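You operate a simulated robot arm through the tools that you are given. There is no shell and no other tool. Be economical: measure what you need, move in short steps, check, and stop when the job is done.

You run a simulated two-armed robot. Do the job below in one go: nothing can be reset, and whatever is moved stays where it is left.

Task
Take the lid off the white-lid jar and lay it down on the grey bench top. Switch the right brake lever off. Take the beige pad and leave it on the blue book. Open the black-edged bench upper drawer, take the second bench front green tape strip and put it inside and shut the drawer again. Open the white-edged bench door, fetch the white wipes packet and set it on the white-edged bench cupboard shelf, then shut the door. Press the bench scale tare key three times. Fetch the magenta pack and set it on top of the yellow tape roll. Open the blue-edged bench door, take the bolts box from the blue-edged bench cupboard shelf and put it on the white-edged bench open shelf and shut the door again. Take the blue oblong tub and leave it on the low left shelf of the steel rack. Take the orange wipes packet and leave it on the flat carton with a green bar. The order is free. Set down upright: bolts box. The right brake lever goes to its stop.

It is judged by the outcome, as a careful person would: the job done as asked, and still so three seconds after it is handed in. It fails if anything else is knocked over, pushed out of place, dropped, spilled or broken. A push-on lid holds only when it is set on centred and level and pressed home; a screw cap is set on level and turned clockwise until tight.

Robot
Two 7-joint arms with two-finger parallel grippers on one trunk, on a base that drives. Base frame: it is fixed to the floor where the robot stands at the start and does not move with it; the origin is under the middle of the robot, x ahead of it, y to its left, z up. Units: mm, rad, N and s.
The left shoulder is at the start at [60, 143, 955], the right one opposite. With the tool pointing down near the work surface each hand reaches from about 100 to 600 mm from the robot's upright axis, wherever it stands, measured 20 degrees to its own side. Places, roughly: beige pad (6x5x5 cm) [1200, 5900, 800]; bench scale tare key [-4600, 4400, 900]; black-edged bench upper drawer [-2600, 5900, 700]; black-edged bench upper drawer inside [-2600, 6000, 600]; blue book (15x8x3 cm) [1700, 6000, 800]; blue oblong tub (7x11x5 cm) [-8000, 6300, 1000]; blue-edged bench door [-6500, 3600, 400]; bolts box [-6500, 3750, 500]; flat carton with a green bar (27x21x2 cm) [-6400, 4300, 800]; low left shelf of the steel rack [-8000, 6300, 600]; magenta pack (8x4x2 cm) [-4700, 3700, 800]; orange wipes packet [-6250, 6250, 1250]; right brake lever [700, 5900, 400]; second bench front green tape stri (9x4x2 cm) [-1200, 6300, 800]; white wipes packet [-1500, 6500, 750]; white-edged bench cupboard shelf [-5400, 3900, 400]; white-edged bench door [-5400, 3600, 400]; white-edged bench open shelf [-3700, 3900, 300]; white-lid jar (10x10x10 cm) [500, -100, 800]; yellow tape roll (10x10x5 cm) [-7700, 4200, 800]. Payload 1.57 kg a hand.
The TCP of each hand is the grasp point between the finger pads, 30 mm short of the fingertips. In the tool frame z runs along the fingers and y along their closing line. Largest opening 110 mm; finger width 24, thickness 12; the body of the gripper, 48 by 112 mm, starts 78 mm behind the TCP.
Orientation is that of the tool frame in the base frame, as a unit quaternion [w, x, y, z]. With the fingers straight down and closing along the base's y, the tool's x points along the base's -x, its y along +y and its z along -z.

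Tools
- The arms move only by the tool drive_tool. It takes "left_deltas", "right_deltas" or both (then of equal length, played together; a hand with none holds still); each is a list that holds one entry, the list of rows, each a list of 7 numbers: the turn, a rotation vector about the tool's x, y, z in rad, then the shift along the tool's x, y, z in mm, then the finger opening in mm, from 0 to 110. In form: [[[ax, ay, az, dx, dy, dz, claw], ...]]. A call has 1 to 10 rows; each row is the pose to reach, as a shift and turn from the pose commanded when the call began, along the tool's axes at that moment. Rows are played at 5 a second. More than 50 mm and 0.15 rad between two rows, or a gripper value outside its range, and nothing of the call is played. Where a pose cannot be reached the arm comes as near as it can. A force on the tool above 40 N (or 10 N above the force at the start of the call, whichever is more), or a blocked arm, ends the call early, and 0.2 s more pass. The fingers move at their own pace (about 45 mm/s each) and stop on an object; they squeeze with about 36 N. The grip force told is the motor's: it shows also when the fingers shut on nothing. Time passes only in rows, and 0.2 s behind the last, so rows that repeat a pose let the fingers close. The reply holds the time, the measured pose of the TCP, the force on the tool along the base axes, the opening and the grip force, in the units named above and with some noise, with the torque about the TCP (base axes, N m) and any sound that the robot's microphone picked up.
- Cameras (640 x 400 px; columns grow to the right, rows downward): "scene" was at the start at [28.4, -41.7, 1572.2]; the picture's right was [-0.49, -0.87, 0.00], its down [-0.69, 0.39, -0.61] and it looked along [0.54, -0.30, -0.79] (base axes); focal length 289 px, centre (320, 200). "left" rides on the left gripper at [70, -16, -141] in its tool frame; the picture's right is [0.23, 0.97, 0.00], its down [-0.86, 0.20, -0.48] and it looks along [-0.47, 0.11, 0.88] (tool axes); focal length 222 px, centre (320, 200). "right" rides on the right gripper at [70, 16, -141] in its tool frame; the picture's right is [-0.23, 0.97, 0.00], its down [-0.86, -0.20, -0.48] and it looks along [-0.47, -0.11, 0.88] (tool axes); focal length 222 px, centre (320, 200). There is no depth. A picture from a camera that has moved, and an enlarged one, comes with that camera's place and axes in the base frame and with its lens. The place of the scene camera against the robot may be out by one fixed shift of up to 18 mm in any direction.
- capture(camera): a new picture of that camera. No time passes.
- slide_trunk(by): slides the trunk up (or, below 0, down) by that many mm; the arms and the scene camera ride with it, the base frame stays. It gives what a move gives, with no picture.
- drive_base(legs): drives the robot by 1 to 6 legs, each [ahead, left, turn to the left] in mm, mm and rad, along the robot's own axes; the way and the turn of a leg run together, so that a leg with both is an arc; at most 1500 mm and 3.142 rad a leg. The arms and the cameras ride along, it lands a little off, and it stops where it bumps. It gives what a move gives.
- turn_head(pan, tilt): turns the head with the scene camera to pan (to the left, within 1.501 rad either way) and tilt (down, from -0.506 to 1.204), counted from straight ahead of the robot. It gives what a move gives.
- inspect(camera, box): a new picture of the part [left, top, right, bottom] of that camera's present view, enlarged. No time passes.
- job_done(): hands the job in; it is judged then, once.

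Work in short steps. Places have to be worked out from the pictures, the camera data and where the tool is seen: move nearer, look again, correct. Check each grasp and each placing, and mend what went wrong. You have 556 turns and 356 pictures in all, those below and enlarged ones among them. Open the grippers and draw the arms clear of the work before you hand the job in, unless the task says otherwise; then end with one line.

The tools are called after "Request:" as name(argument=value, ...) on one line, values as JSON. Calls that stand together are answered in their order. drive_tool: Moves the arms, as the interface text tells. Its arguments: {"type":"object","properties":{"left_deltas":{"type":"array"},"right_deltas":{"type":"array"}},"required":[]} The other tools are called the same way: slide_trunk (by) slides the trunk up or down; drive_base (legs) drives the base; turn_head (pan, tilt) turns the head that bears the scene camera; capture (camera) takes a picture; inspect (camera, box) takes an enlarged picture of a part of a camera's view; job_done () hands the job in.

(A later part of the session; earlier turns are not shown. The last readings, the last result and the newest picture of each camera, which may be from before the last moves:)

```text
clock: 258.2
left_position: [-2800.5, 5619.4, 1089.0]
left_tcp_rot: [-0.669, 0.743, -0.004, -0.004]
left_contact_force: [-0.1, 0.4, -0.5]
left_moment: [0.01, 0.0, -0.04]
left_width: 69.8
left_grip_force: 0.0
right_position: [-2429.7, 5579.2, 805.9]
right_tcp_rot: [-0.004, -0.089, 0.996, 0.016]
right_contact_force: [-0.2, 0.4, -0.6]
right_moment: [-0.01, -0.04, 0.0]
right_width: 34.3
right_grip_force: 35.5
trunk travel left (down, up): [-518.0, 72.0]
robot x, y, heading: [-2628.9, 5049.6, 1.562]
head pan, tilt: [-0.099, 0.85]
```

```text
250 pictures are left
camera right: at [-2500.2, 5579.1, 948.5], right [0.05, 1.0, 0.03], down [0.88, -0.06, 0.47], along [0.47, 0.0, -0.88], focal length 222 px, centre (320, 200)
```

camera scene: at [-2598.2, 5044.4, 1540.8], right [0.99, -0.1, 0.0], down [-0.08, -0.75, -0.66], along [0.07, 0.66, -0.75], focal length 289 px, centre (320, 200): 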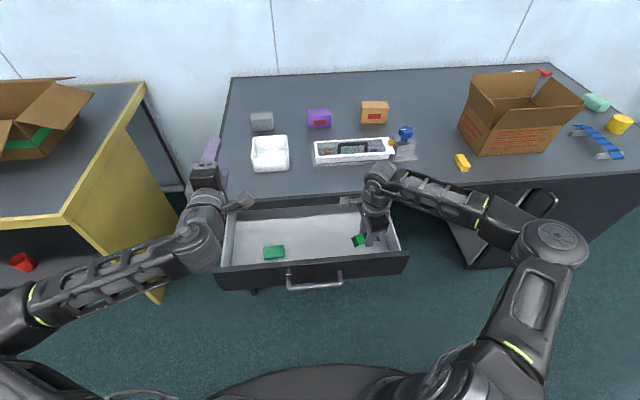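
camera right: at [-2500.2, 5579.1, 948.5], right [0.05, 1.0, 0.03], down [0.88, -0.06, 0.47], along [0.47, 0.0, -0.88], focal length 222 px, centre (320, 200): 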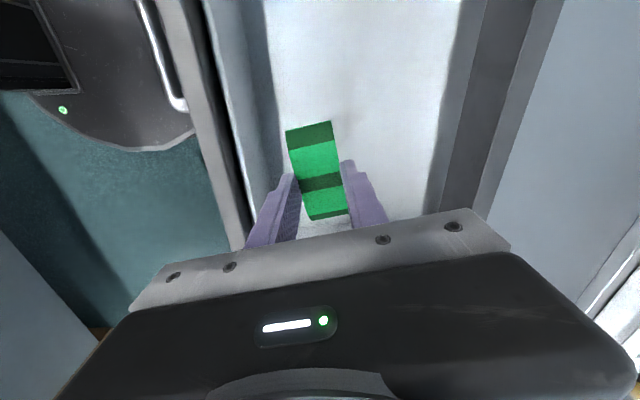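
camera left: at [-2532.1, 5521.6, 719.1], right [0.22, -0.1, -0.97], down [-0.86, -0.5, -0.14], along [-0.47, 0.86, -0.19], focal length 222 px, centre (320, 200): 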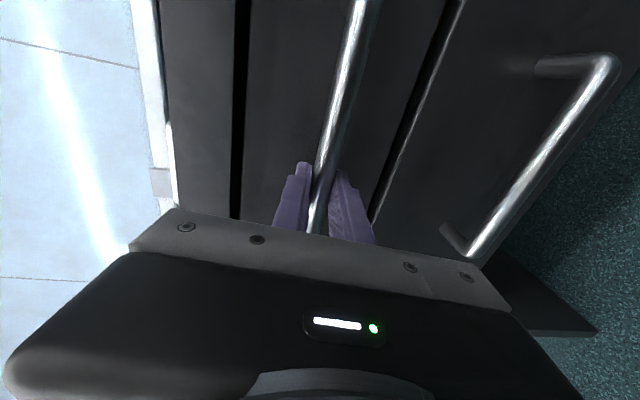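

Well inside the drawer opening now. Lowering.

Request:
drive_tool(right_deltas=[[[0, 0, 0, 0, 0, 40, 20], [0, 0, 0, 0, 0, 80, 20], [0, 0, 0, 0, 0, 105, 20], [0, 0, 0, 0, 0, 115, 20], [0, 0, 0, 0, 0, 122, 20], [0, 0, 0, 0, 0, 128, 20], [0, 0, 0, 0, 0, 133, 20]]])

Request:
capture(camera="right")

```text
clock: 259.8
left_position: [-2801.0, 5617.4, 1091.0]
left_tcp_rot: [-0.67, 0.742, -0.004, -0.005]
left_contact_force: [-0.3, -0.6, -0.2]
left_moment: [0.01, 0.01, -0.02]
left_width: 69.9
left_grip_force: 0.0
right_position: [-2431.7, 5583.6, 675.5]
right_tcp_rot: [-0.004, -0.089, 0.996, 0.019]
right_contact_force: [0.7, 0.1, 15.9]
right_moment: [-0.14, -0.64, 0.01]
right_width: 34.4
right_grip_force: 35.7
trunk travel left (down, up): [-518.0, 72.0]
robot x, y, heading: [-2630.3, 5050.5, 1.568]
head pan, tilt: [-0.099, 0.85]
```

```text
249 pictures are left
camera right: at [-2501.9, 5582.1, 817.8], right [0.05, 1.0, 0.03], down [0.88, -0.06, 0.47], along [0.47, 0.01, -0.88], focal length 222 px, centre (320, 200)
```

right: 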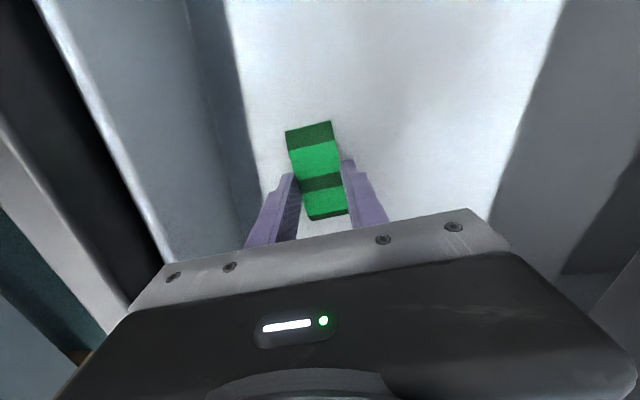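

The strip is on the drawer floor. Easing, releasing and lifting the hand.

Request:
drive_tool(right_deltas=[[[0, 0, 0, 0, 0, -2, 20], [0, 0, 0, 0, 0, -2, 50], [0, 0, 0, 0, 0, -2, 60], [0, 0, 0, 0, 0, -30, 60], [0, 0, 0, 0, 0, -75, 60], [0, 0, 0, 0, 0, -120, 60], [0, 0, 0, 0, 0, -165, 70], [0, 0, 0, 0, 0, -190, 80]]])

Request:
capture(camera="scene")

```text
clock: 261.6
left_position: [-2800.1, 5617.9, 1089.0]
left_tcp_rot: [-0.669, 0.743, -0.003, -0.005]
left_contact_force: [-0.5, 0.3, -0.9]
left_moment: [-0.01, -0.03, 0.0]
left_width: 70.1
left_grip_force: 0.1
right_position: [-2425.3, 5572.2, 863.7]
right_tcp_rot: [-0.007, -0.089, 0.996, 0.017]
right_contact_force: [-0.7, 0.5, -0.2]
right_moment: [0.01, -0.02, -0.01]
right_width: 80.0
right_grip_force: 0.0
right hand out of reach, approached as far as the arm can: row 7, 8
trunk travel left (down, up): [-518.0, 72.0]
robot x, y, heading: [-2626.7, 5048.0, 1.567]
head pan, tilt: [-0.099, 0.85]
```

```text
248 pictures are left
camera scene: at [-2628.8, 5093.0, 1540.7], right [0.99, -0.1, 0.0], down [-0.08, -0.75, -0.66], along [0.07, 0.66, -0.75], focal length 289 px, centre (320, 200)
```

scene: 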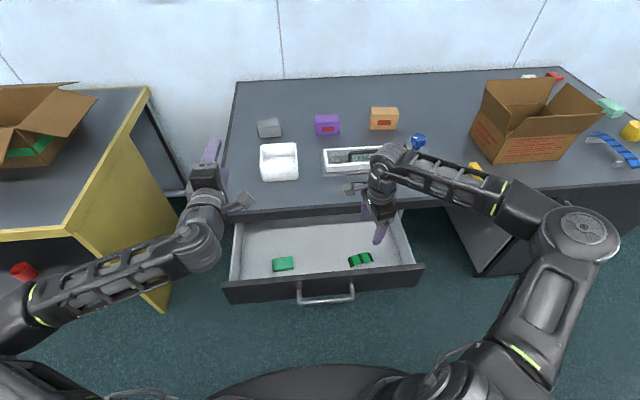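

Both are in the drawer. Shifting the base 265 mm left so the right hand can take out the plain block at ≈(-2697, 5596).

Request:
drive_base(legs=[[0, 265, 0]])

Request:
capture(camera="right")

Request:
capture(camera="scene")

```text
clock: 263.5
left_position: [-3071.9, 5617.6, 1090.7]
left_tcp_rot: [-0.669, 0.743, -0.002, -0.006]
left_contact_force: [0.3, 1.4, -0.1]
left_moment: [0.02, 0.03, -0.04]
left_width: 70.0
left_grip_force: 0.1
right_position: [-2696.4, 5572.7, 863.9]
right_tcp_rot: [-0.006, -0.091, 0.996, 0.018]
right_contact_force: [0.9, -0.3, -1.1]
right_moment: [-0.02, -0.04, -0.03]
right_width: 80.1
right_grip_force: 0.0
trunk travel left (down, up): [-518.0, 72.0]
robot x, y, heading: [-2898.2, 5050.6, 1.571]
head pan, tilt: [-0.099, 0.85]
```

```text
247 pictures are left
camera right: at [-2765.5, 5572.1, 1005.8], right [0.05, 1.0, 0.03], down [0.88, -0.06, 0.46], along [0.46, 0.01, -0.89], focal length 222 px, centre (320, 200)
```

right: 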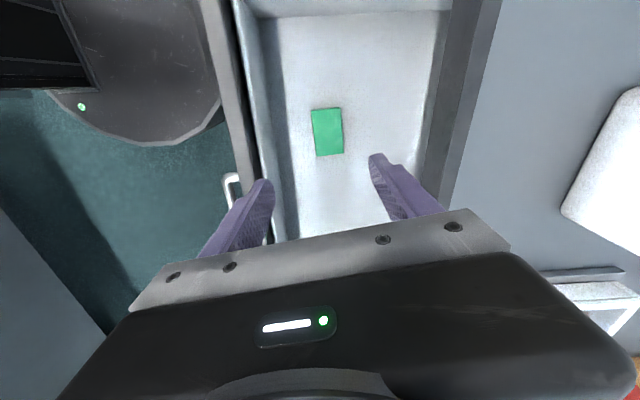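

```text
246 pictures are left
camera scene: at [-2897.7, 5093.5, 1540.7], right [1.0, -0.1, 0.0], down [-0.07, -0.75, -0.66], along [0.07, 0.66, -0.75], focal length 289 px, centre (320, 200)
```

scene: 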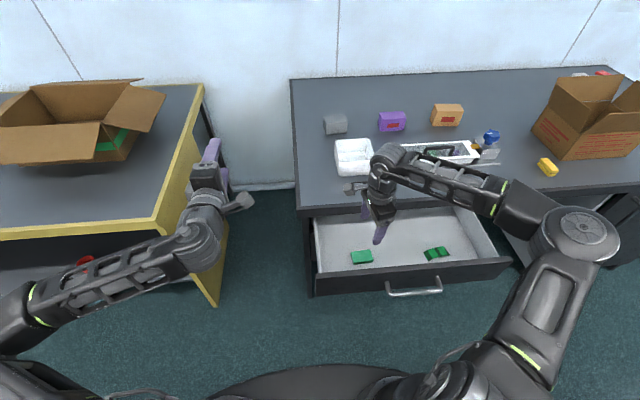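

Block at (-2700, 5594). Adjusting, lowering to TCP z≈676 and closing.

Request:
drive_tool(right_deltas=[[[0, 0, 0.06, 0, 10, 40, 80], [0, 0, 0.12, 0, 21, 85, 80], [0, 0, 0.12, 0, 21, 130, 80], [0, 0, 0.12, 0, 21, 165, 80], [0, 0, 0.12, 0, 21, 180, 80], [0, 0, 0.12, 0, 21, 186, 80], [0, 0, 0.12, 0, 21, 186, 50], [0, 0, 0.12, 0, 21, 186, 30], [0, 0, 0.12, 0, 21, 186, 20], [0, 0, 0.12, 0, 21, 186, 20]]])

Request:
capture(camera="right")

```text
clock: 265.7
left_position: [-3069.1, 5618.4, 1090.3]
left_tcp_rot: [-0.67, 0.743, -0.003, -0.006]
left_contact_force: [-0.1, -0.3, 0.8]
left_moment: [0.0, -0.02, -0.01]
left_width: 69.9
left_grip_force: 0.1
right_position: [-2697.8, 5593.6, 678.9]
right_tcp_rot: [-0.007, -0.032, 0.999, 0.018]
right_contact_force: [0.3, 0.8, 1.8]
right_moment: [0.01, 0.02, -0.01]
right_width: 43.8
right_grip_force: 28.6
right hand out of reach, approached as far as the arm can: row 2, 5, 6, 7, 8, 9, 10
trunk travel left (down, up): [-518.0, 72.0]
robot x, y, heading: [-2895.6, 5051.9, 1.567]
head pan, tilt: [-0.099, 0.85]
```

```text
245 pictures are left
camera right: at [-2766.1, 5600.2, 822.7], right [0.17, 0.99, 0.03], down [0.87, -0.16, 0.46], along [0.46, -0.05, -0.89], focal length 222 px, centre (320, 200)
```

right: 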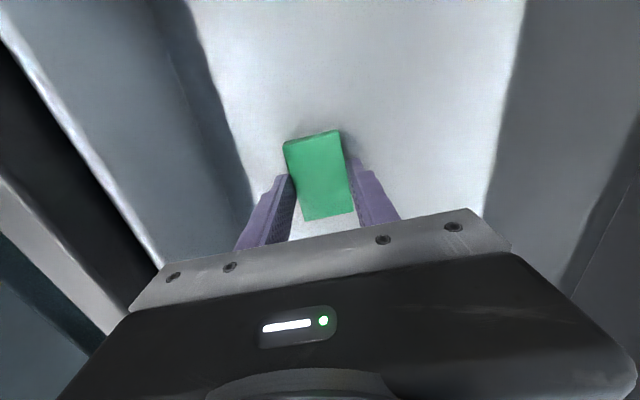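

Gripped at 44 mm. Lifting the block straight out.

Request:
drive_tool(right_deltas=[[[0, 0, 0, 0, 0, -5, 20], [0, 0, 0, 0, 0, -45, 20], [0, 0, 0, 0, 0, -90, 20], [0, 0, 0, 0, 0, -135, 20], [0, 0, 0, 0, 0, -170, 20]]])

Request:
capture(camera="right")

```text
clock: 266.9
left_position: [-3070.7, 5618.3, 1089.2]
left_tcp_rot: [-0.669, 0.743, -0.003, -0.006]
left_contact_force: [0.6, -0.2, 0.9]
left_moment: [0.0, 0.0, 0.02]
left_width: 70.3
left_grip_force: 0.1
right_position: [-2689.4, 5583.1, 850.6]
right_tcp_rot: [-0.009, -0.032, 0.999, 0.019]
right_contact_force: [-0.4, -0.4, -0.4]
right_moment: [0.01, 0.02, 0.01]
right_width: 43.7
right_grip_force: 36.2
right hand out of reach, approached as far as the arm can: row 5
trunk travel left (down, up): [-518.0, 72.0]
robot x, y, heading: [-2893.1, 5045.5, 1.568]
head pan, tilt: [-0.099, 0.85]
```

```text
244 pictures are left
camera right: at [-2758.2, 5589.8, 993.9], right [0.17, 0.99, 0.03], down [0.88, -0.16, 0.46], along [0.45, -0.05, -0.89], focal length 222 px, centre (320, 200)
```

right: 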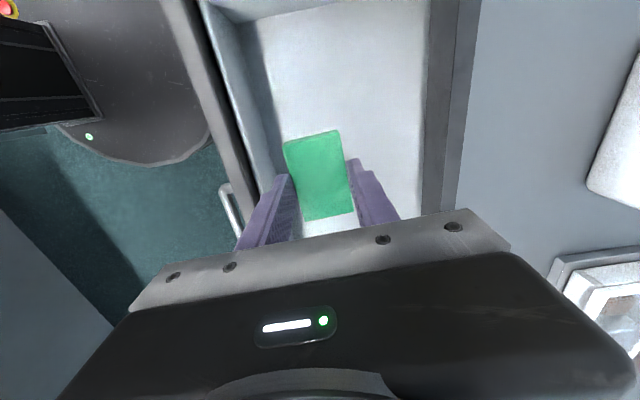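

Block out. Backing off, pulling the right arm in and up, closing the left fingers, and lining up to push the drawer shut with the left hand.

Request:
drive_base(legs=[[-270, 0, 0]])

Request:
drive_tool(right_deltas=[[[0, 0, 0, 0, -35, -25, 20], [0, 0, 0, -2, -70, -50, 20], [0, 0, 0, -3, -105, -75, 20], [0, 0, 0, -4, -140, -100, 20], [0, 0, 0, -5, -170, -125, 20], [0, 0, 0, -7, -201, -150, 20]]], left_deltas=[[[0, 0, 0, 0, 0, 0, 40], [0, 0, 0, 0, 0, 0, 10], [0, 0, 0, 0, 0, 0, 0], [0, 0, 0, 0, 0, 0, 0], [0, 0, 0, 0, 0, 0, 0], [0, 0, 0, 0, 0, 0, 0]]])

Request:
drive_base(legs=[[0, -510, 0]])

Request:
slide_trunk(by=-370)

Request:
capture(camera="scene")

```text
clock: 268.8
left_position: [-3070.9, 5352.9, 1089.5]
left_tcp_rot: [-0.67, 0.742, -0.002, -0.008]
left_contact_force: [0.5, -0.8, -0.1]
left_moment: [-0.02, 0.0, -0.02]
left_width: 69.9
left_grip_force: 0.1
right_position: [-2690.6, 5318.8, 849.7]
right_tcp_rot: [-0.01, -0.032, 0.999, 0.019]
right_contact_force: [0.3, 0.5, -0.1]
right_moment: [0.01, -0.02, 0.01]
right_width: 43.8
right_grip_force: 36.4
trunk travel left (down, up): [-518.0, 72.0]
robot x, y, heading: [-2897.6, 4787.3, 1.577]
head pan, tilt: [-0.099, 0.85]
```

```text
clock: 270.2
left_position: [-3071.6, 5352.5, 1089.9]
left_tcp_rot: [-0.67, 0.743, -0.002, -0.006]
left_contact_force: [0.0, -0.7, 0.3]
left_moment: [-0.02, -0.01, 0.01]
left_width: 0.0
left_grip_force: 21.8
right_position: [-2666.0, 5111.8, 991.1]
right_tcp_rot: [-0.009, -0.033, 0.999, 0.019]
right_contact_force: [-0.8, -0.4, 0.2]
right_moment: [0.0, -0.02, 0.01]
right_width: 43.6
right_grip_force: 36.0
trunk travel left (down, up): [-518.0, 72.0]
robot x, y, heading: [-2892.2, 4786.3, 1.574]
head pan, tilt: [-0.099, 0.85]
```

```text
clock: 273.1
left_position: [-2567.9, 5352.9, 1090.0]
left_tcp_rot: [-0.669, 0.743, -0.007, -0.004]
left_contact_force: [0.6, -0.8, 0.6]
left_moment: [0.03, -0.01, 0.01]
left_width: 0.0
left_grip_force: 21.6
right_position: [-2166.5, 5109.2, 991.1]
right_tcp_rot: [-0.01, -0.026, 0.999, 0.019]
right_contact_force: [0.0, -0.3, -0.3]
right_moment: [0.01, 0.03, 0.01]
right_width: 43.7
right_grip_force: 35.9
trunk travel left (down, up): [-518.0, 72.0]
robot x, y, heading: [-2400.9, 4783.3, 1.564]
head pan, tilt: [-0.099, 0.85]
```

```text
clock: 276.7
left_position: [-2567.6, 5353.6, 719.9]
left_tcp_rot: [-0.669, 0.743, -0.006, -0.003]
left_contact_force: [-0.3, -0.2, 0.2]
left_moment: [-0.02, 0.02, -0.02]
left_width: 0.2
left_grip_force: 20.9
right_position: [-2167.3, 5110.3, 621.5]
right_tcp_rot: [-0.009, -0.026, 0.999, 0.019]
right_contact_force: [0.8, -0.3, -0.2]
right_moment: [0.0, 0.0, -0.01]
right_width: 43.6
right_grip_force: 36.4
trunk travel left (down, up): [-148.0, 442.0]
robot x, y, heading: [-2403.2, 4783.5, 1.557]
head pan, tilt: [-0.099, 0.85]
```

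```text
243 pictures are left
camera scene: at [-2399.4, 4827.5, 1170.8], right [0.99, -0.11, 0.0], down [-0.08, -0.75, -0.66], along [0.07, 0.66, -0.75], focal length 289 px, centre (320, 200)
```

scene: 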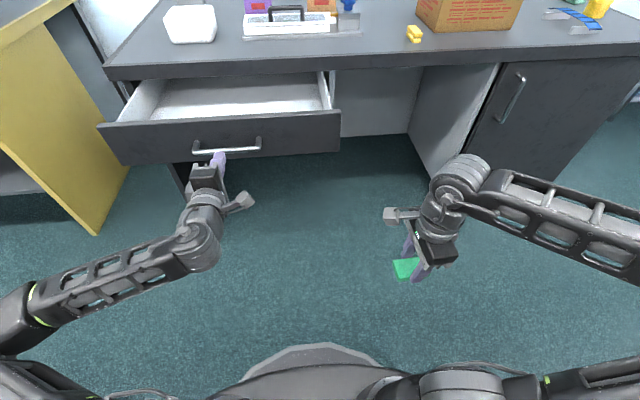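

Pushing the drawer shut with the base.

Request:
drive_base(legs=[[295, 0, 0.01]])

Request:
drive_base(legs=[[40, 0, 0]])

Request:
capture(camera="scene")

```text
clock: 278.8
left_position: [-2568.7, 5659.4, 719.2]
left_tcp_rot: [-0.669, 0.743, -0.006, -0.004]
left_contact_force: [-0.1, 0.6, -0.3]
left_moment: [-0.02, 0.02, -0.01]
left_width: 0.2
left_grip_force: 21.5
right_position: [-2165.5, 5415.7, 621.0]
right_tcp_rot: [-0.009, -0.029, 0.999, 0.018]
right_contact_force: [0.0, 0.5, -0.7]
right_moment: [0.0, -0.01, 0.01]
right_width: 43.8
right_grip_force: 36.1
trunk travel left (down, up): [-148.0, 442.0]
robot x, y, heading: [-2399.0, 5090.3, 1.567]
head pan, tilt: [-0.099, 0.85]
```

```text
clock: 279.7
left_position: [-2568.7, 5677.7, 720.6]
left_tcp_rot: [-0.67, 0.742, -0.005, -0.006]
left_contact_force: [-1.6, -10.1, 2.2]
left_moment: [0.11, 0.0, 0.03]
left_width: 0.1
left_grip_force: 21.7
right_position: [-2166.8, 5439.9, 619.6]
right_tcp_rot: [-0.01, -0.03, 0.999, 0.019]
right_contact_force: [0.9, 0.5, -1.4]
right_moment: [-0.02, 0.03, 0.0]
right_width: 43.6
right_grip_force: 35.9
trunk travel left (down, up): [-148.0, 442.0]
robot x, y, heading: [-2403.0, 5113.6, 1.563]
head pan, tilt: [-0.099, 0.85]
stopped in leg 1: the force on the tool passed its limit at 115 N (the readings are from after the stop); the commanded pose is now the measured one
```

```text
242 pictures are left
camera scene: at [-2397.8, 5156.8, 1170.8], right [0.99, -0.1, 0.0], down [-0.08, -0.75, -0.66], along [0.07, 0.66, -0.75], focal length 289 px, centre (320, 200)
```

scene: 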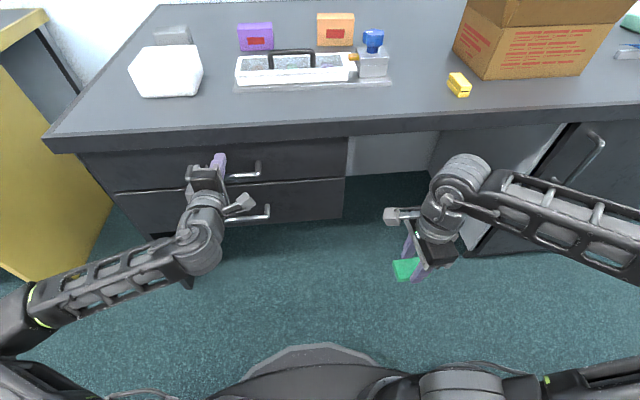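

Shut to the same stop as before. Backing off, raising the trunk and folding the left hand back down.

Request:
drive_base(legs=[[-220, 0, 0]])

Request:
slide_trunk(by=380)

Request:
drive_tool(left_deltas=[[[-0.14, 0, 0, 0, 0, -20, 60], [-0.28, 0, 0, 0, 0, -40, 60], [-0.42, 0, 0, 0, 0, -60, 60], [-0.56, 0, 0, 0, 0, -85, 60], [-0.7, 0, 0, 0, 0, -110, 60], [-0.84, 0, 0, 0, 0, -135, 60], [-0.98, 0, 0, 0, 0, -160, 60], [-1.12, 0, 0, 0, 0, -185, 60], [-1.26, 0, 0, 0, 0, -210, 60], [-1.4, 0, 0, 0, 0, -230, 60]]])

Request:
capture(camera="scene")

```text
clock: 281.4
left_position: [-2568.4, 5455.9, 719.3]
left_tcp_rot: [-0.669, 0.743, -0.005, -0.005]
left_contact_force: [0.4, -0.3, 0.3]
left_moment: [0.01, 0.0, 0.0]
left_width: 0.0
left_grip_force: 21.2
right_position: [-2167.4, 5216.6, 620.7]
right_tcp_rot: [-0.01, -0.029, 0.999, 0.019]
right_contact_force: [0.1, 0.6, -0.1]
right_moment: [0.02, 0.0, 0.01]
right_width: 43.5
right_grip_force: 36.0
trunk travel left (down, up): [-148.0, 442.0]
robot x, y, heading: [-2400.1, 4889.8, 1.567]
head pan, tilt: [-0.099, 0.85]
```

```text
clock: 285.0
left_position: [-2569.1, 5455.6, 1099.0]
left_tcp_rot: [-0.669, 0.743, -0.006, -0.006]
left_contact_force: [0.6, -0.4, 0.0]
left_moment: [-0.03, 0.02, -0.01]
left_width: 0.1
left_grip_force: 20.9
right_position: [-2166.5, 5218.9, 1001.5]
right_tcp_rot: [-0.009, -0.03, 0.999, 0.02]
right_contact_force: [0.5, -0.3, -0.5]
right_moment: [0.0, 0.01, -0.02]
right_width: 43.5
right_grip_force: 35.7
trunk travel left (down, up): [-528.0, 62.0]
robot x, y, heading: [-2400.1, 4892.5, 1.573]
head pan, tilt: [-0.099, 0.85]
```

```text
clock: 287.2
left_position: [-2569.0, 5230.8, 1125.7]
left_tcp_rot: [-0.058, 0.998, -0.001, -0.008]
left_contact_force: [-0.7, 0.3, -0.1]
left_moment: [0.01, -0.03, 0.0]
left_width: 59.8
left_grip_force: 0.1
left hand out of reach, approached as far as the arm can: row 10
right_position: [-2165.5, 5218.1, 1001.4]
right_tcp_rot: [-0.009, -0.028, 0.999, 0.019]
right_contact_force: [0.7, -0.3, 0.4]
right_moment: [0.02, 0.0, -0.03]
right_width: 43.9
right_grip_force: 36.5
trunk travel left (down, up): [-528.0, 62.0]
robot x, y, heading: [-2398.2, 4888.9, 1.571]
head pan, tilt: [-0.099, 0.85]
```

```text
241 pictures are left
camera scene: at [-2397.6, 4934.1, 1550.7], right [0.99, -0.1, 0.0], down [-0.08, -0.75, -0.66], along [0.07, 0.66, -0.75], focal length 289 px, centre (320, 200)
```

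scene: 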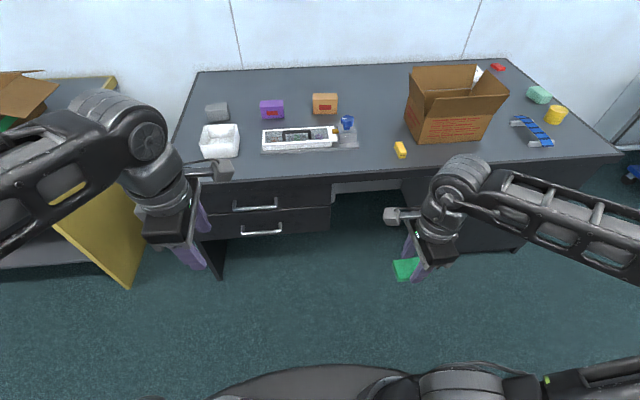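

The drawer is shut. Driving to return the plain block to its original spot.

Request:
drive_base(legs=[[0, -953, 0], [320, 0, 0]])

Request:
capture(camera="scene")

```text
clock: 293.9
left_position: [-1637.5, 5550.3, 1125.0]
left_tcp_rot: [-0.058, 0.998, 0.003, -0.007]
left_contact_force: [0.2, 0.5, -0.3]
left_moment: [-0.02, 0.03, 0.01]
left_width: 59.9
left_grip_force: 0.0
right_position: [-1232.4, 5537.9, 1000.3]
right_tcp_rot: [-0.009, -0.031, 0.999, 0.018]
right_contact_force: [-0.3, 0.1, 0.0]
right_moment: [-0.04, 0.0, -0.02]
right_width: 43.7
right_grip_force: 35.6
trunk travel left (down, up): [-528.0, 62.0]
robot x, y, heading: [-1466.0, 5213.2, 1.574]
head pan, tilt: [-0.099, 0.85]
```

```text
240 pictures are left
camera scene: at [-1464.0, 5253.9, 1550.7], right [1.0, -0.1, 0.0], down [-0.07, -0.75, -0.66], along [0.07, 0.66, -0.75], focal length 289 px, centre (320, 200)
```

scene: 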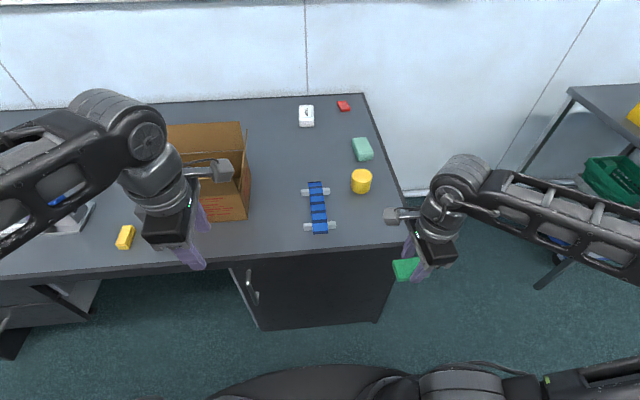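

Moving 85 mm closer for reach, then extending over the original spot at height.

Request:
drive_base(legs=[[85, 0, 0]])

Request:
drive_tool(right_deltas=[[[0, 0, 0, 0, 45, 10, 20], [0, 0, -0.02, 0, 90, 30, 20], [0, 0, -0.02, 0, 135, 50, 20], [0, 0, -0.02, 0, 175, 70, 20], [0, 0, -0.02, 0, 184, 100, 20]]])

Request:
capture(camera="right")

```text
clock: 294.9
left_position: [-1636.1, 5638.4, 1124.8]
left_tcp_rot: [-0.057, 0.998, 0.002, -0.008]
left_contact_force: [0.0, 0.8, -0.1]
left_moment: [-0.06, 0.04, 0.0]
left_width: 59.9
left_grip_force: 0.1
right_position: [-1231.8, 5623.8, 998.8]
right_tcp_rot: [-0.009, -0.03, 0.999, 0.019]
right_contact_force: [0.7, 0.8, -0.7]
right_moment: [-0.05, -0.01, 0.0]
right_width: 43.5
right_grip_force: 35.7
trunk travel left (down, up): [-528.0, 62.0]
robot x, y, heading: [-1463.2, 5297.8, 1.569]
head pan, tilt: [-0.099, 0.85]
```

```text
clock: 296.1
left_position: [-1636.8, 5637.1, 1125.5]
left_tcp_rot: [-0.058, 0.998, 0.002, -0.007]
left_contact_force: [-0.6, 0.6, 0.2]
left_moment: [0.02, -0.04, 0.02]
left_width: 60.0
left_grip_force: 0.1
right_position: [-1246.9, 5809.8, 906.9]
right_tcp_rot: [-0.009, -0.04, 0.999, 0.018]
right_contact_force: [0.6, -0.3, -0.6]
right_moment: [-0.04, 0.01, 0.0]
right_width: 43.6
right_grip_force: 35.8
trunk travel left (down, up): [-528.0, 62.0]
robot x, y, heading: [-1465.3, 5296.6, 1.57]
head pan, tilt: [-0.099, 0.85]
```

```text
239 pictures are left
camera right: at [-1314.7, 5815.6, 1050.6], right [0.15, 0.99, 0.03], down [0.88, -0.15, 0.46], along [0.46, -0.04, -0.89], focal length 222 px, centre (320, 200)
```

right: 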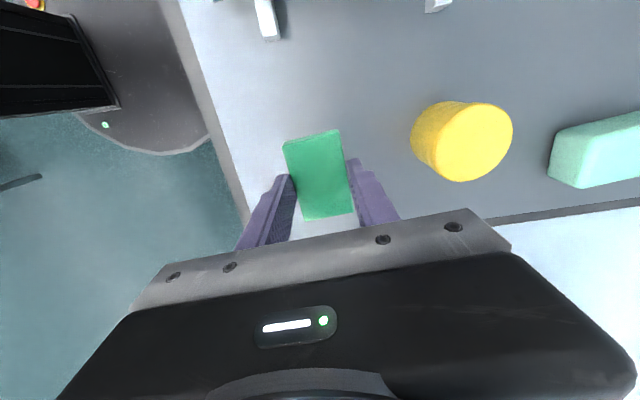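

Fine-tuning (5, -3 mm) and lowering to contact.

Request:
drive_tool(right_deltas=[[[0, 0, 0, 5, -3, 20, 20], [0, 0, 0, 5, -3, 50, 20], [0, 0, 0, 5, -3, 58, 20], [0, 0, 0, 5, -3, 63, 20], [0, 0, 0, 5, -3, 67, 20], [0, 0, 0, 5, -3, 70, 20]]])

Request:
capture(camera="right")

```text
clock: 297.5
left_position: [-1636.2, 5637.0, 1125.5]
left_tcp_rot: [-0.059, 0.998, 0.003, -0.008]
left_contact_force: [0.1, 0.1, 0.0]
left_moment: [-0.03, -0.02, 0.02]
left_width: 59.9
left_grip_force: 0.1
right_position: [-1251.7, 5809.8, 838.6]
right_tcp_rot: [-0.01, -0.04, 0.999, 0.018]
right_contact_force: [-0.2, -2.0, 4.5]
right_moment: [-0.14, -0.2, -0.05]
right_width: 43.5
right_grip_force: 35.9
trunk travel left (down, up): [-528.0, 62.0]
robot x, y, heading: [-1466.0, 5298.0, 1.567]
head pan, tilt: [-0.099, 0.85]
```

```text
238 pictures are left
camera right: at [-1320.4, 5814.7, 981.6], right [0.15, 0.99, 0.03], down [0.88, -0.15, 0.46], along [0.46, -0.04, -0.89], focal length 222 px, centre (320, 200)
```

right: 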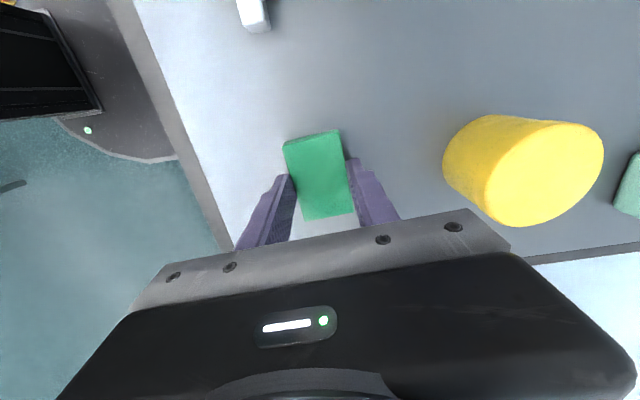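

Down, within ~3 mm of the original spot. Releasing and lifting, then retracting.

Request:
drive_tool(right_deltas=[[[0, 0, 0, 0, -2, 1, 20], [0, 0, 0, 0, -2, 0, 50], [0, 0, 0, 0, -2, 0, 65], [0, 0, 0, 0, -2, -30, 65], [0, 0, 0, 0, -2, -75, 65], [0, 0, 0, 0, -40, -110, 65], [0, 0, 0, 0, -80, -140, 65], [0, 0, 0, 0, -125, -160, 65], [0, 0, 0, 0, -165, -170, 65]]])

Request:
capture(camera="right")

Request:
capture(camera="scene")

```text
refused: row 6 steps farther than a row can; nothing moved
```

```text
237 pictures are left
camera right: at [-1320.4, 5814.7, 981.6], right [0.15, 0.99, 0.03], down [0.88, -0.15, 0.46], along [0.46, -0.04, -0.89], focal length 222 px, centre (320, 200)
```

right: 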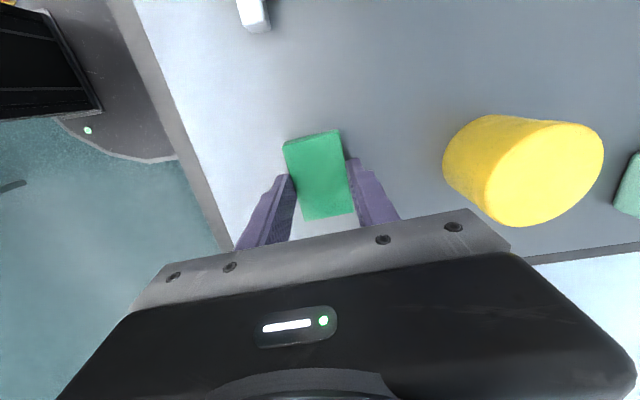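

```text
236 pictures are left
camera scene: at [-1464.2, 5338.9, 1550.9], right [0.99, -0.1, 0.0], down [-0.07, -0.75, -0.66], along [0.07, 0.66, -0.75], focal length 289 px, centre (320, 200)
```

scene: 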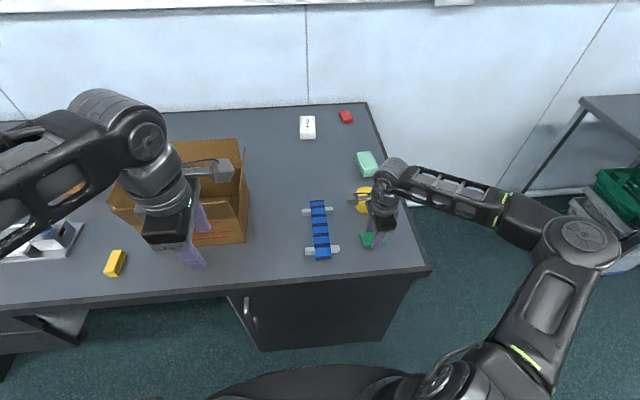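

The call was refused for step size; repeating with smaller steps.

Request:
drive_tool(right_deltas=[[[0, 0, 0, 0, 0, 0, 20], [0, 0, 0, 0, 0, 0, 50], [0, 0, 0, 0, 0, 0, 65], [0, 0, 0, 0, 0, -30, 65], [0, 0, 0, 0, 0, -75, 65], [0, 0, 0, 0, -30, -105, 65], [0, 0, 0, 0, -65, -130, 65], [0, 0, 0, 0, -105, -150, 65], [0, 0, 0, 0, -145, -165, 65]]])

Request:
capture(camera="scene")

```text
clock: 299.5
left_position: [-1636.6, 5636.1, 1124.7]
left_tcp_rot: [-0.058, 0.998, 0.003, -0.008]
left_contact_force: [0.4, -0.5, 0.9]
left_moment: [-0.01, -0.03, 0.0]
left_width: 60.0
left_grip_force: 0.0
right_position: [-1237.7, 5656.1, 997.1]
right_tcp_rot: [-0.011, -0.041, 0.999, 0.019]
right_contact_force: [0.7, -0.5, 0.3]
right_moment: [0.02, -0.01, -0.01]
right_width: 64.9
right_grip_force: 0.1
trunk travel left (down, up): [-528.0, 62.0]
robot x, y, heading: [-1459.1, 5299.4, 1.573]
head pan, tilt: [-0.099, 0.85]
```

```text
235 pictures are left
camera scene: at [-1464.1, 5338.3, 1550.7], right [0.99, -0.1, 0.0], down [-0.07, -0.75, -0.66], along [0.07, 0.66, -0.75], focal length 289 px, centre (320, 200)
```

scene: 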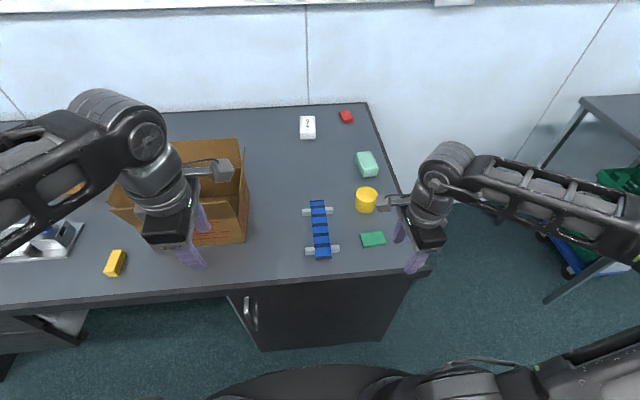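

The plain block is back in place. Next the white wipes (≈(-1406, 6388), long side ~126 mm along y, so it must be gripped across x). For reach, I'll come to the bench end facing ~205° so the right shoulder is nearer.

Request:
drive_base(legs=[[-310, 0, 0], [0, -860, 0], [0, 0, 2.01]])

Request:
turn_head(pan=-1.0, tilt=0.6)

Request:
capture(camera="scene")

```text
clock: 310.5
left_position: [-846.6, 4693.7, 1125.3]
left_tcp_rot: [-0.025, 0.551, 0.833, -0.053]
left_contact_force: [-0.9, 0.3, 0.6]
left_moment: [0.0, 0.0, -0.02]
left_width: 59.8
left_grip_force: 0.2
right_position: [-1020.7, 5053.2, 995.2]
right_tcp_rot: [0.021, 0.854, -0.52, -0.003]
right_contact_force: [0.5, -0.1, -0.8]
right_moment: [0.0, -0.04, -0.02]
right_width: 65.0
right_grip_force: 0.0
trunk travel left (down, up): [-528.0, 62.0]
robot x, y, heading: [-598.4, 4983.6, -2.745]
head pan, tilt: [-0.099, 0.85]
```

```text
clock: 311.7
left_position: [-846.9, 4692.5, 1125.0]
left_tcp_rot: [-0.026, 0.551, 0.832, -0.053]
left_contact_force: [1.0, 0.0, 0.1]
left_moment: [-0.02, -0.06, 0.01]
left_width: 59.7
left_grip_force: 0.1
right_position: [-1021.6, 5053.5, 996.5]
right_tcp_rot: [0.021, 0.854, -0.521, -0.002]
right_contact_force: [-0.5, 0.2, 0.0]
right_moment: [0.02, 0.03, 0.01]
right_width: 64.9
right_grip_force: 0.0
trunk travel left (down, up): [-528.0, 62.0]
robot x, y, heading: [-597.1, 4982.2, -2.746]
head pan, tilt: [-1.0, 0.6]
```

```text
234 pictures are left
camera scene: at [-651.7, 5040.0, 1571.6], right [0.57, 0.82, 0.0], down [0.47, -0.32, -0.82], along [-0.68, 0.47, -0.57], focal length 289 px, centre (320, 200)
```

scene: 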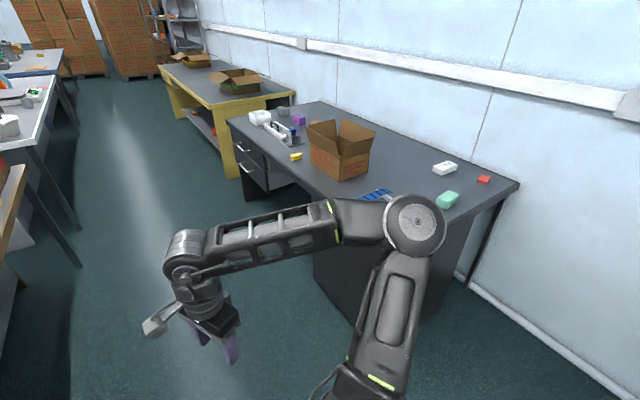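

Clear path. Moving to the bench end in two legs.

Request:
drive_base(legs=[[-298, -979, 0], [34, -177, 0]])

Request:
turn_head(pan=-0.6, tilt=0.8)

Request:
capture(camera="scene")

Request:
capture(camera="right")

```text
clock: 318.1
left_position: [-1040.6, 5853.1, 1124.3]
left_tcp_rot: [-0.026, 0.553, 0.831, -0.053]
left_contact_force: [-0.7, 0.4, -0.2]
left_moment: [-0.03, -0.01, -0.03]
left_width: 59.9
left_grip_force: 0.1
right_position: [-1211.7, 6214.2, 996.8]
right_tcp_rot: [0.021, 0.853, -0.522, -0.002]
right_contact_force: [-1.0, 0.5, -0.2]
right_moment: [-0.04, -0.01, 0.0]
right_width: 65.2
right_grip_force: 0.2
trunk travel left (down, up): [-528.0, 62.0]
robot x, y, heading: [-793.2, 6137.4, -2.75]
head pan, tilt: [-1.0, 0.6]
```

```text
clock: 319.0
left_position: [-1039.9, 5853.0, 1125.6]
left_tcp_rot: [-0.026, 0.554, 0.831, -0.053]
left_contact_force: [-0.5, 0.4, -0.6]
left_moment: [0.0, 0.02, 0.01]
left_width: 60.0
left_grip_force: 0.0
right_position: [-1211.7, 6214.3, 997.2]
right_tcp_rot: [0.021, 0.853, -0.522, -0.002]
right_contact_force: [0.0, 0.2, -0.3]
right_moment: [0.03, 0.04, 0.04]
right_width: 64.7
right_grip_force: 0.1
trunk travel left (down, up): [-528.0, 62.0]
robot x, y, heading: [-794.6, 6141.4, -2.751]
head pan, tilt: [-0.6, 0.799]
```

```text
233 pictures are left
camera scene: at [-849.0, 6164.7, 1554.8], right [0.21, 0.98, 0.0], down [0.7, -0.15, -0.7], along [-0.68, 0.15, -0.72], focal length 289 px, centre (320, 200)
```

scene: 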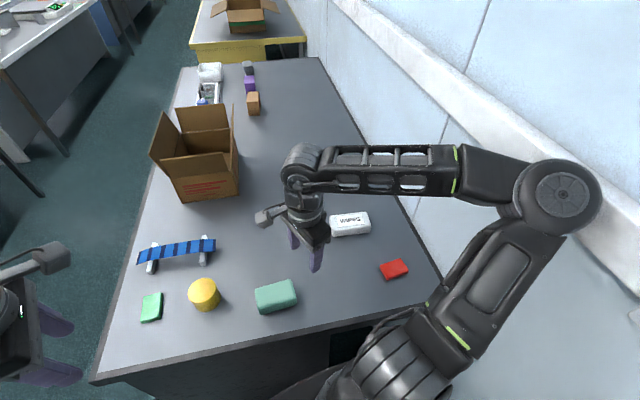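

```text
232 pictures are left
camera right: at [-1190.9, 6149.2, 1139.5], right [-0.97, -0.24, 0.03], down [-0.2, 0.87, 0.46], along [-0.14, 0.44, -0.89], focal length 222 px, centre (320, 200)
```

right: 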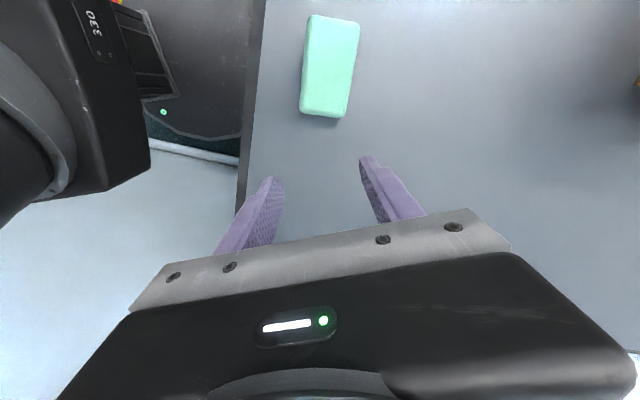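

Wipes confirmed at (-1408, 6388). The wrist needs to swing the other way (about -2.4 rad) to get the closing line across the packet; doing this in place at height.

Request:
drive_tool(right_deltas=[[[0, 0, -0.14, 0, 0, -5, 65], [0, 0, -0.28, 0, 0, -10, 65], [0, 0, -0.42, 0, 0, -15, 65], [0, 0, -0.56, 0, 0, -20, 65], [0, 0, -0.7, 0, 0, -25, 65], [0, 0, -0.84, 0, 0, -30, 65], [0, 0, -0.98, 0, 0, -35, 70], [0, 0, -1.12, 0, 0, -40, 80], [0, 0, -1.26, 0, 0, -45, 90], [0, 0, -1.4, 0, 0, -50, 100]]])

Request:
drive_tool(right_deltas=[[[0, 0, -0.14, 0, 0, 0, 100], [0, 0, -0.28, 0, 0, 0, 100], [0, 0, -0.42, 0, 0, 0, 100], [0, 0, -0.56, 0, 0, 0, 100], [0, 0, -0.7, 0, 0, 0, 100], [0, 0, -0.84, 0, 0, 0, 100], [0, 0, -0.98, 0, 0, 0, 100], [0, 0, -1.06, 0, 0, 0, 100]]])

Request:
capture(camera="scene")

```text
clock: 321.2
left_position: [-1040.3, 5852.4, 1125.0]
left_tcp_rot: [-0.025, 0.553, 0.831, -0.053]
left_contact_force: [0.9, 0.4, 0.0]
left_moment: [0.02, 0.03, -0.01]
left_width: 60.0
left_grip_force: 0.1
right_position: [-1210.7, 6215.6, 1046.8]
right_tcp_rot: [0.014, 0.988, 0.151, -0.016]
right_contact_force: [0.0, 0.1, -0.9]
right_moment: [-0.01, 0.02, 0.01]
right_width: 100.0
right_grip_force: 0.0
trunk travel left (down, up): [-528.0, 62.0]
robot x, y, heading: [-794.6, 6140.8, -2.751]
head pan, tilt: [-0.6, 0.799]
```

```text
clock: 323.0
left_position: [-1039.6, 5853.0, 1123.8]
left_tcp_rot: [-0.026, 0.554, 0.831, -0.053]
left_contact_force: [0.1, -0.6, 1.0]
left_moment: [0.03, 0.02, 0.0]
left_width: 60.3
left_grip_force: 0.0
right_position: [-1165.6, 6150.8, 989.0]
right_tcp_rot: [0.002, 0.78, 0.625, -0.024]
right_contact_force: [0.6, -0.4, -0.9]
right_moment: [0.01, 0.01, 0.02]
right_width: 100.1
right_grip_force: 0.0
right hand out of reach, approached as far as the arm can: row 5, 6, 7, 8
trunk travel left (down, up): [-528.0, 62.0]
robot x, y, heading: [-792.1, 6140.5, -2.756]
head pan, tilt: [-0.6, 0.799]
```

```text
231 pictures are left
camera scene: at [-849.0, 6164.5, 1554.8], right [0.21, 0.98, 0.0], down [0.7, -0.15, -0.7], along [-0.68, 0.15, -0.72], focal length 289 px, centre (320, 200)
```

scene: 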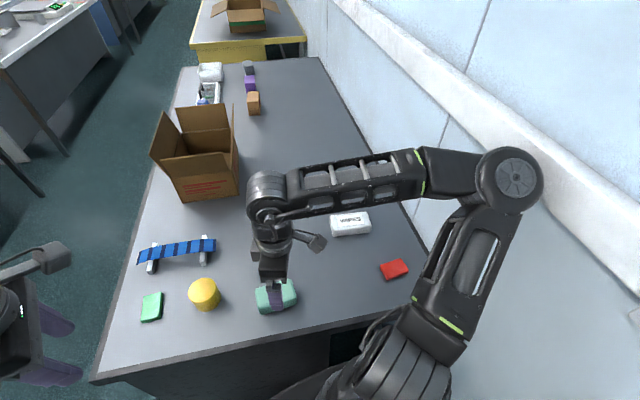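

The wanted orientation is reached. Now moving over the wipes at height.

Request:
drive_tool(right_deltas=[[[0, 0, 0, 20, -32, -15, 100], [0, 0, 0, 40, -64, -20, 100], [0, 0, 0, 62, -100, -20, 100], [0, 0, 0, 84, -136, -15, 100], [0, 0, 0, 106, -172, -10, 100], [0, 0, 0, 128, -208, 0, 100], [0, 0, 0, 152, -246, 10, 100], [0, 0, 0, 178, -288, 20, 100]]])

Request:
capture(camera="right")

Request:
capture(camera="scene")

```text
refused: row 8 steps farther than a row can; nothing moved
```

```text
230 pictures are left
camera right: at [-1129.2, 6220.3, 1127.3], right [0.9, -0.43, -0.02], down [-0.36, -0.78, 0.52], along [-0.24, -0.46, -0.86], focal length 222 px, centre (320, 200)
```

right: 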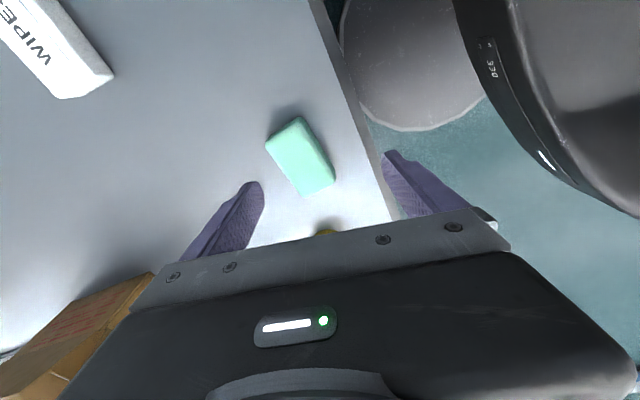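

```text
229 pictures are left
camera scene: at [-849.0, 6164.5, 1554.8], right [0.21, 0.98, 0.0], down [0.7, -0.15, -0.7], along [-0.68, 0.15, -0.72], focal length 289 px, centre (320, 200)
```

scene: 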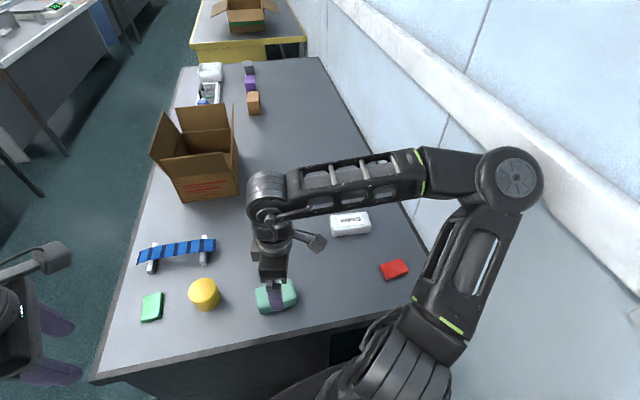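

Resending with finer steps.

Request:
drive_tool(right_deltas=[[[0, 0, 0, 18, -29, -15, 100], [0, 0, 0, 38, -61, -20, 100], [0, 0, 0, 58, -93, -20, 100], [0, 0, 0, 78, -126, -15, 100], [0, 0, 0, 98, -159, -10, 100], [0, 0, 0, 118, -192, 0, 100], [0, 0, 0, 138, -224, 10, 100], [0, 0, 0, 158, -256, 20, 100], [0, 0, 0, 178, -288, 20, 100]]])

Request:
capture(camera="right")

Request:
capture(camera="scene")

```text
clock: 325.0
left_position: [-1039.7, 5852.7, 1125.4]
left_tcp_rot: [-0.026, 0.553, 0.831, -0.053]
left_contact_force: [-0.6, 0.0, -0.3]
left_moment: [0.04, -0.01, 0.0]
left_width: 59.9
left_grip_force: 0.1
right_position: [-1190.4, 6166.1, 932.0]
right_tcp_rot: [0.003, 0.779, 0.627, -0.021]
right_contact_force: [0.7, 1.0, -0.5]
right_moment: [-0.02, -0.02, -0.02]
right_width: 99.9
right_grip_force: 0.0
right hand out of reach, approached as far as the arm can: row 1, 2, 3, 4, 5, 6, 7, 8, 9
trunk travel left (down, up): [-528.0, 62.0]
robot x, y, heading: [-789.6, 6140.2, -2.756]
head pan, tilt: [-0.6, 0.799]
```

```text
228 pictures are left
camera right: at [-1156.1, 6236.0, 1069.4], right [0.9, -0.43, -0.01], down [-0.36, -0.78, 0.51], along [-0.23, -0.46, -0.86], focal length 222 px, centre (320, 200)
```

right: 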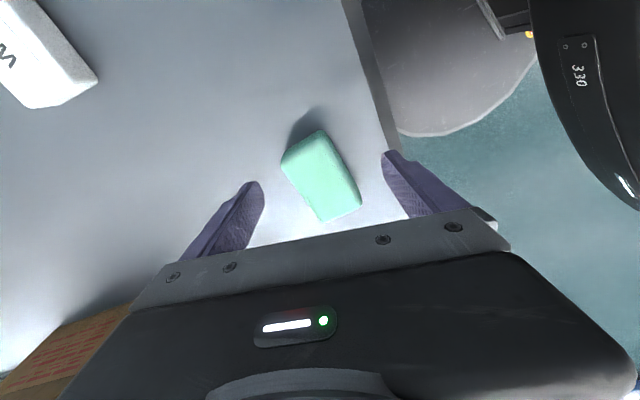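

```text
227 pictures are left
camera scene: at [-848.8, 6164.5, 1554.8], right [0.21, 0.98, 0.0], down [0.7, -0.15, -0.7], along [-0.68, 0.15, -0.72], focal length 289 px, centre (320, 200)
```

scene: 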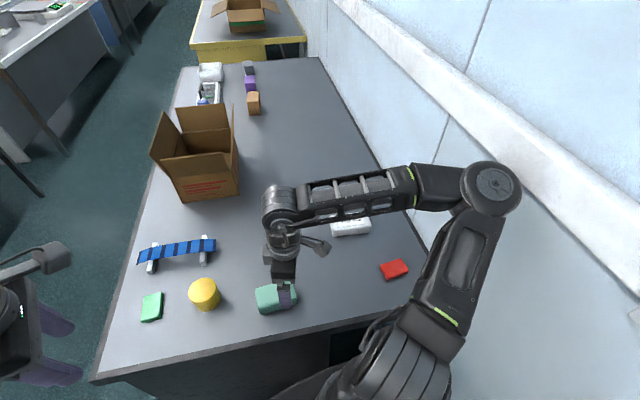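

That direction hits a wrist limit and the hand sank toward the mint block (still ~50 mm clear). I'll lift and return to the natural wrist angle; then I'll hook the packet's far north end with closed fingers and draw it toward me, which also turns it for an easy grip.

Request:
drive_tool(right_deltas=[[[0, 0, 0, 0, 0, -40, 60], [0, 0, 0.1, 0, 0, -80, 30], [0, 0, 0.24, 0, 0, -90, 0], [0, 0, 0.38, 0, 0, -90, 0], [0, 0, 0.52, 0, 0, -90, 0], [0, 0, 0.66, 0, 0, -90, 0], [0, 0, 0.8, 0, 0, -90, 0], [0, 0, 0.96, 0, 0, -90, 0]]])

Request:
drive_base(legs=[[10, -40, 0]])

Request:
capture(camera="right")

Request:
capture(camera="scene")

```text
refused: row 8 steps farther than a row can; nothing moved
```

```text
clock: 325.9
left_position: [-1065.3, 5887.6, 1125.4]
left_tcp_rot: [-0.025, 0.555, 0.83, -0.054]
left_contact_force: [0.1, 1.0, 0.7]
left_moment: [-0.03, -0.02, 0.03]
left_width: 59.9
left_grip_force: 0.2
right_position: [-1216.2, 6201.3, 930.6]
right_tcp_rot: [0.004, 0.779, 0.627, -0.021]
right_contact_force: [-0.2, 0.1, -0.8]
right_moment: [-0.01, -0.01, -0.01]
right_width: 99.7
right_grip_force: 0.0
trunk travel left (down, up): [-528.0, 62.0]
robot x, y, heading: [-816.3, 6174.0, -2.754]
head pan, tilt: [-0.6, 0.799]
```

```text
226 pictures are left
camera right: at [-1181.6, 6270.9, 1069.0], right [0.9, -0.43, -0.01], down [-0.36, -0.78, 0.51], along [-0.23, -0.46, -0.86], focal length 222 px, centre (320, 200)
```

right: 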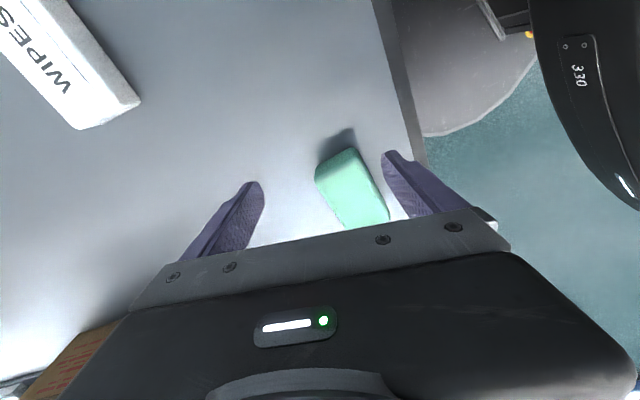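

```text
225 pictures are left
camera scene: at [-874.9, 6199.9, 1554.7], right [0.21, 0.98, 0.0], down [0.7, -0.15, -0.7], along [-0.68, 0.15, -0.72], focal length 289 px, centre (320, 200)
```

scene: 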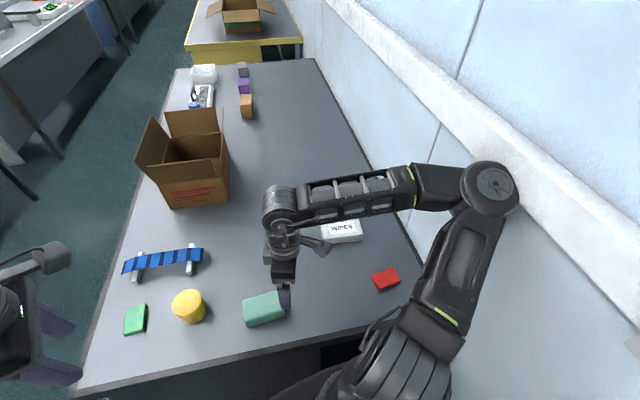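

Base moved fine; re-issuing the lift-and-turn with legal steps.

Request:
drive_tool(right_deltas=[[[0, 0, 0, 0, 0, -40, 60], [0, 0, 0.1, 0, 0, -80, 30], [0, 0, 0.24, 0, 0, -90, 0], [0, 0, 0.38, 0, 0, -90, 0], [0, 0, 0.52, 0, 0, -90, 0], [0, 0, 0.66, 0, 0, -90, 0], [0, 0, 0.8, 0, 0, -90, 0], [0, 0, 0.9, 0, 0, -90, 0], [0, 0, 0.96, 0, 0, -90, 0]]])

Request:
capture(camera="right")

```text
clock: 327.9
left_position: [-1064.9, 5885.6, 1124.4]
left_tcp_rot: [-0.026, 0.554, 0.83, -0.053]
left_contact_force: [0.3, -0.8, 0.0]
left_moment: [0.01, 0.0, -0.01]
left_width: 60.0
left_grip_force: 0.0
right_position: [-1212.4, 6203.3, 1022.4]
right_tcp_rot: [0.012, 0.98, 0.196, -0.017]
right_contact_force: [-1.4, 0.3, -0.1]
right_moment: [-0.01, 0.03, 0.01]
right_width: 0.0
right_grip_force: 21.5
right hand out of reach, approached as far as the arm can: row 1, 2
trunk travel left (down, up): [-528.0, 62.0]
robot x, y, heading: [-815.3, 6174.3, -2.758]
head pan, tilt: [-0.6, 0.799]
```

```text
224 pictures are left
camera right: at [-1137.8, 6219.2, 1160.5], right [0.16, -0.99, 0.03], down [-0.85, -0.13, 0.51], along [-0.5, -0.11, -0.86], focal length 222 px, centre (320, 200)
```

right: 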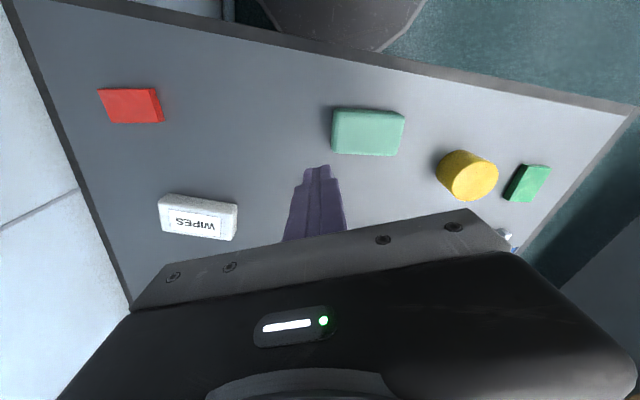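

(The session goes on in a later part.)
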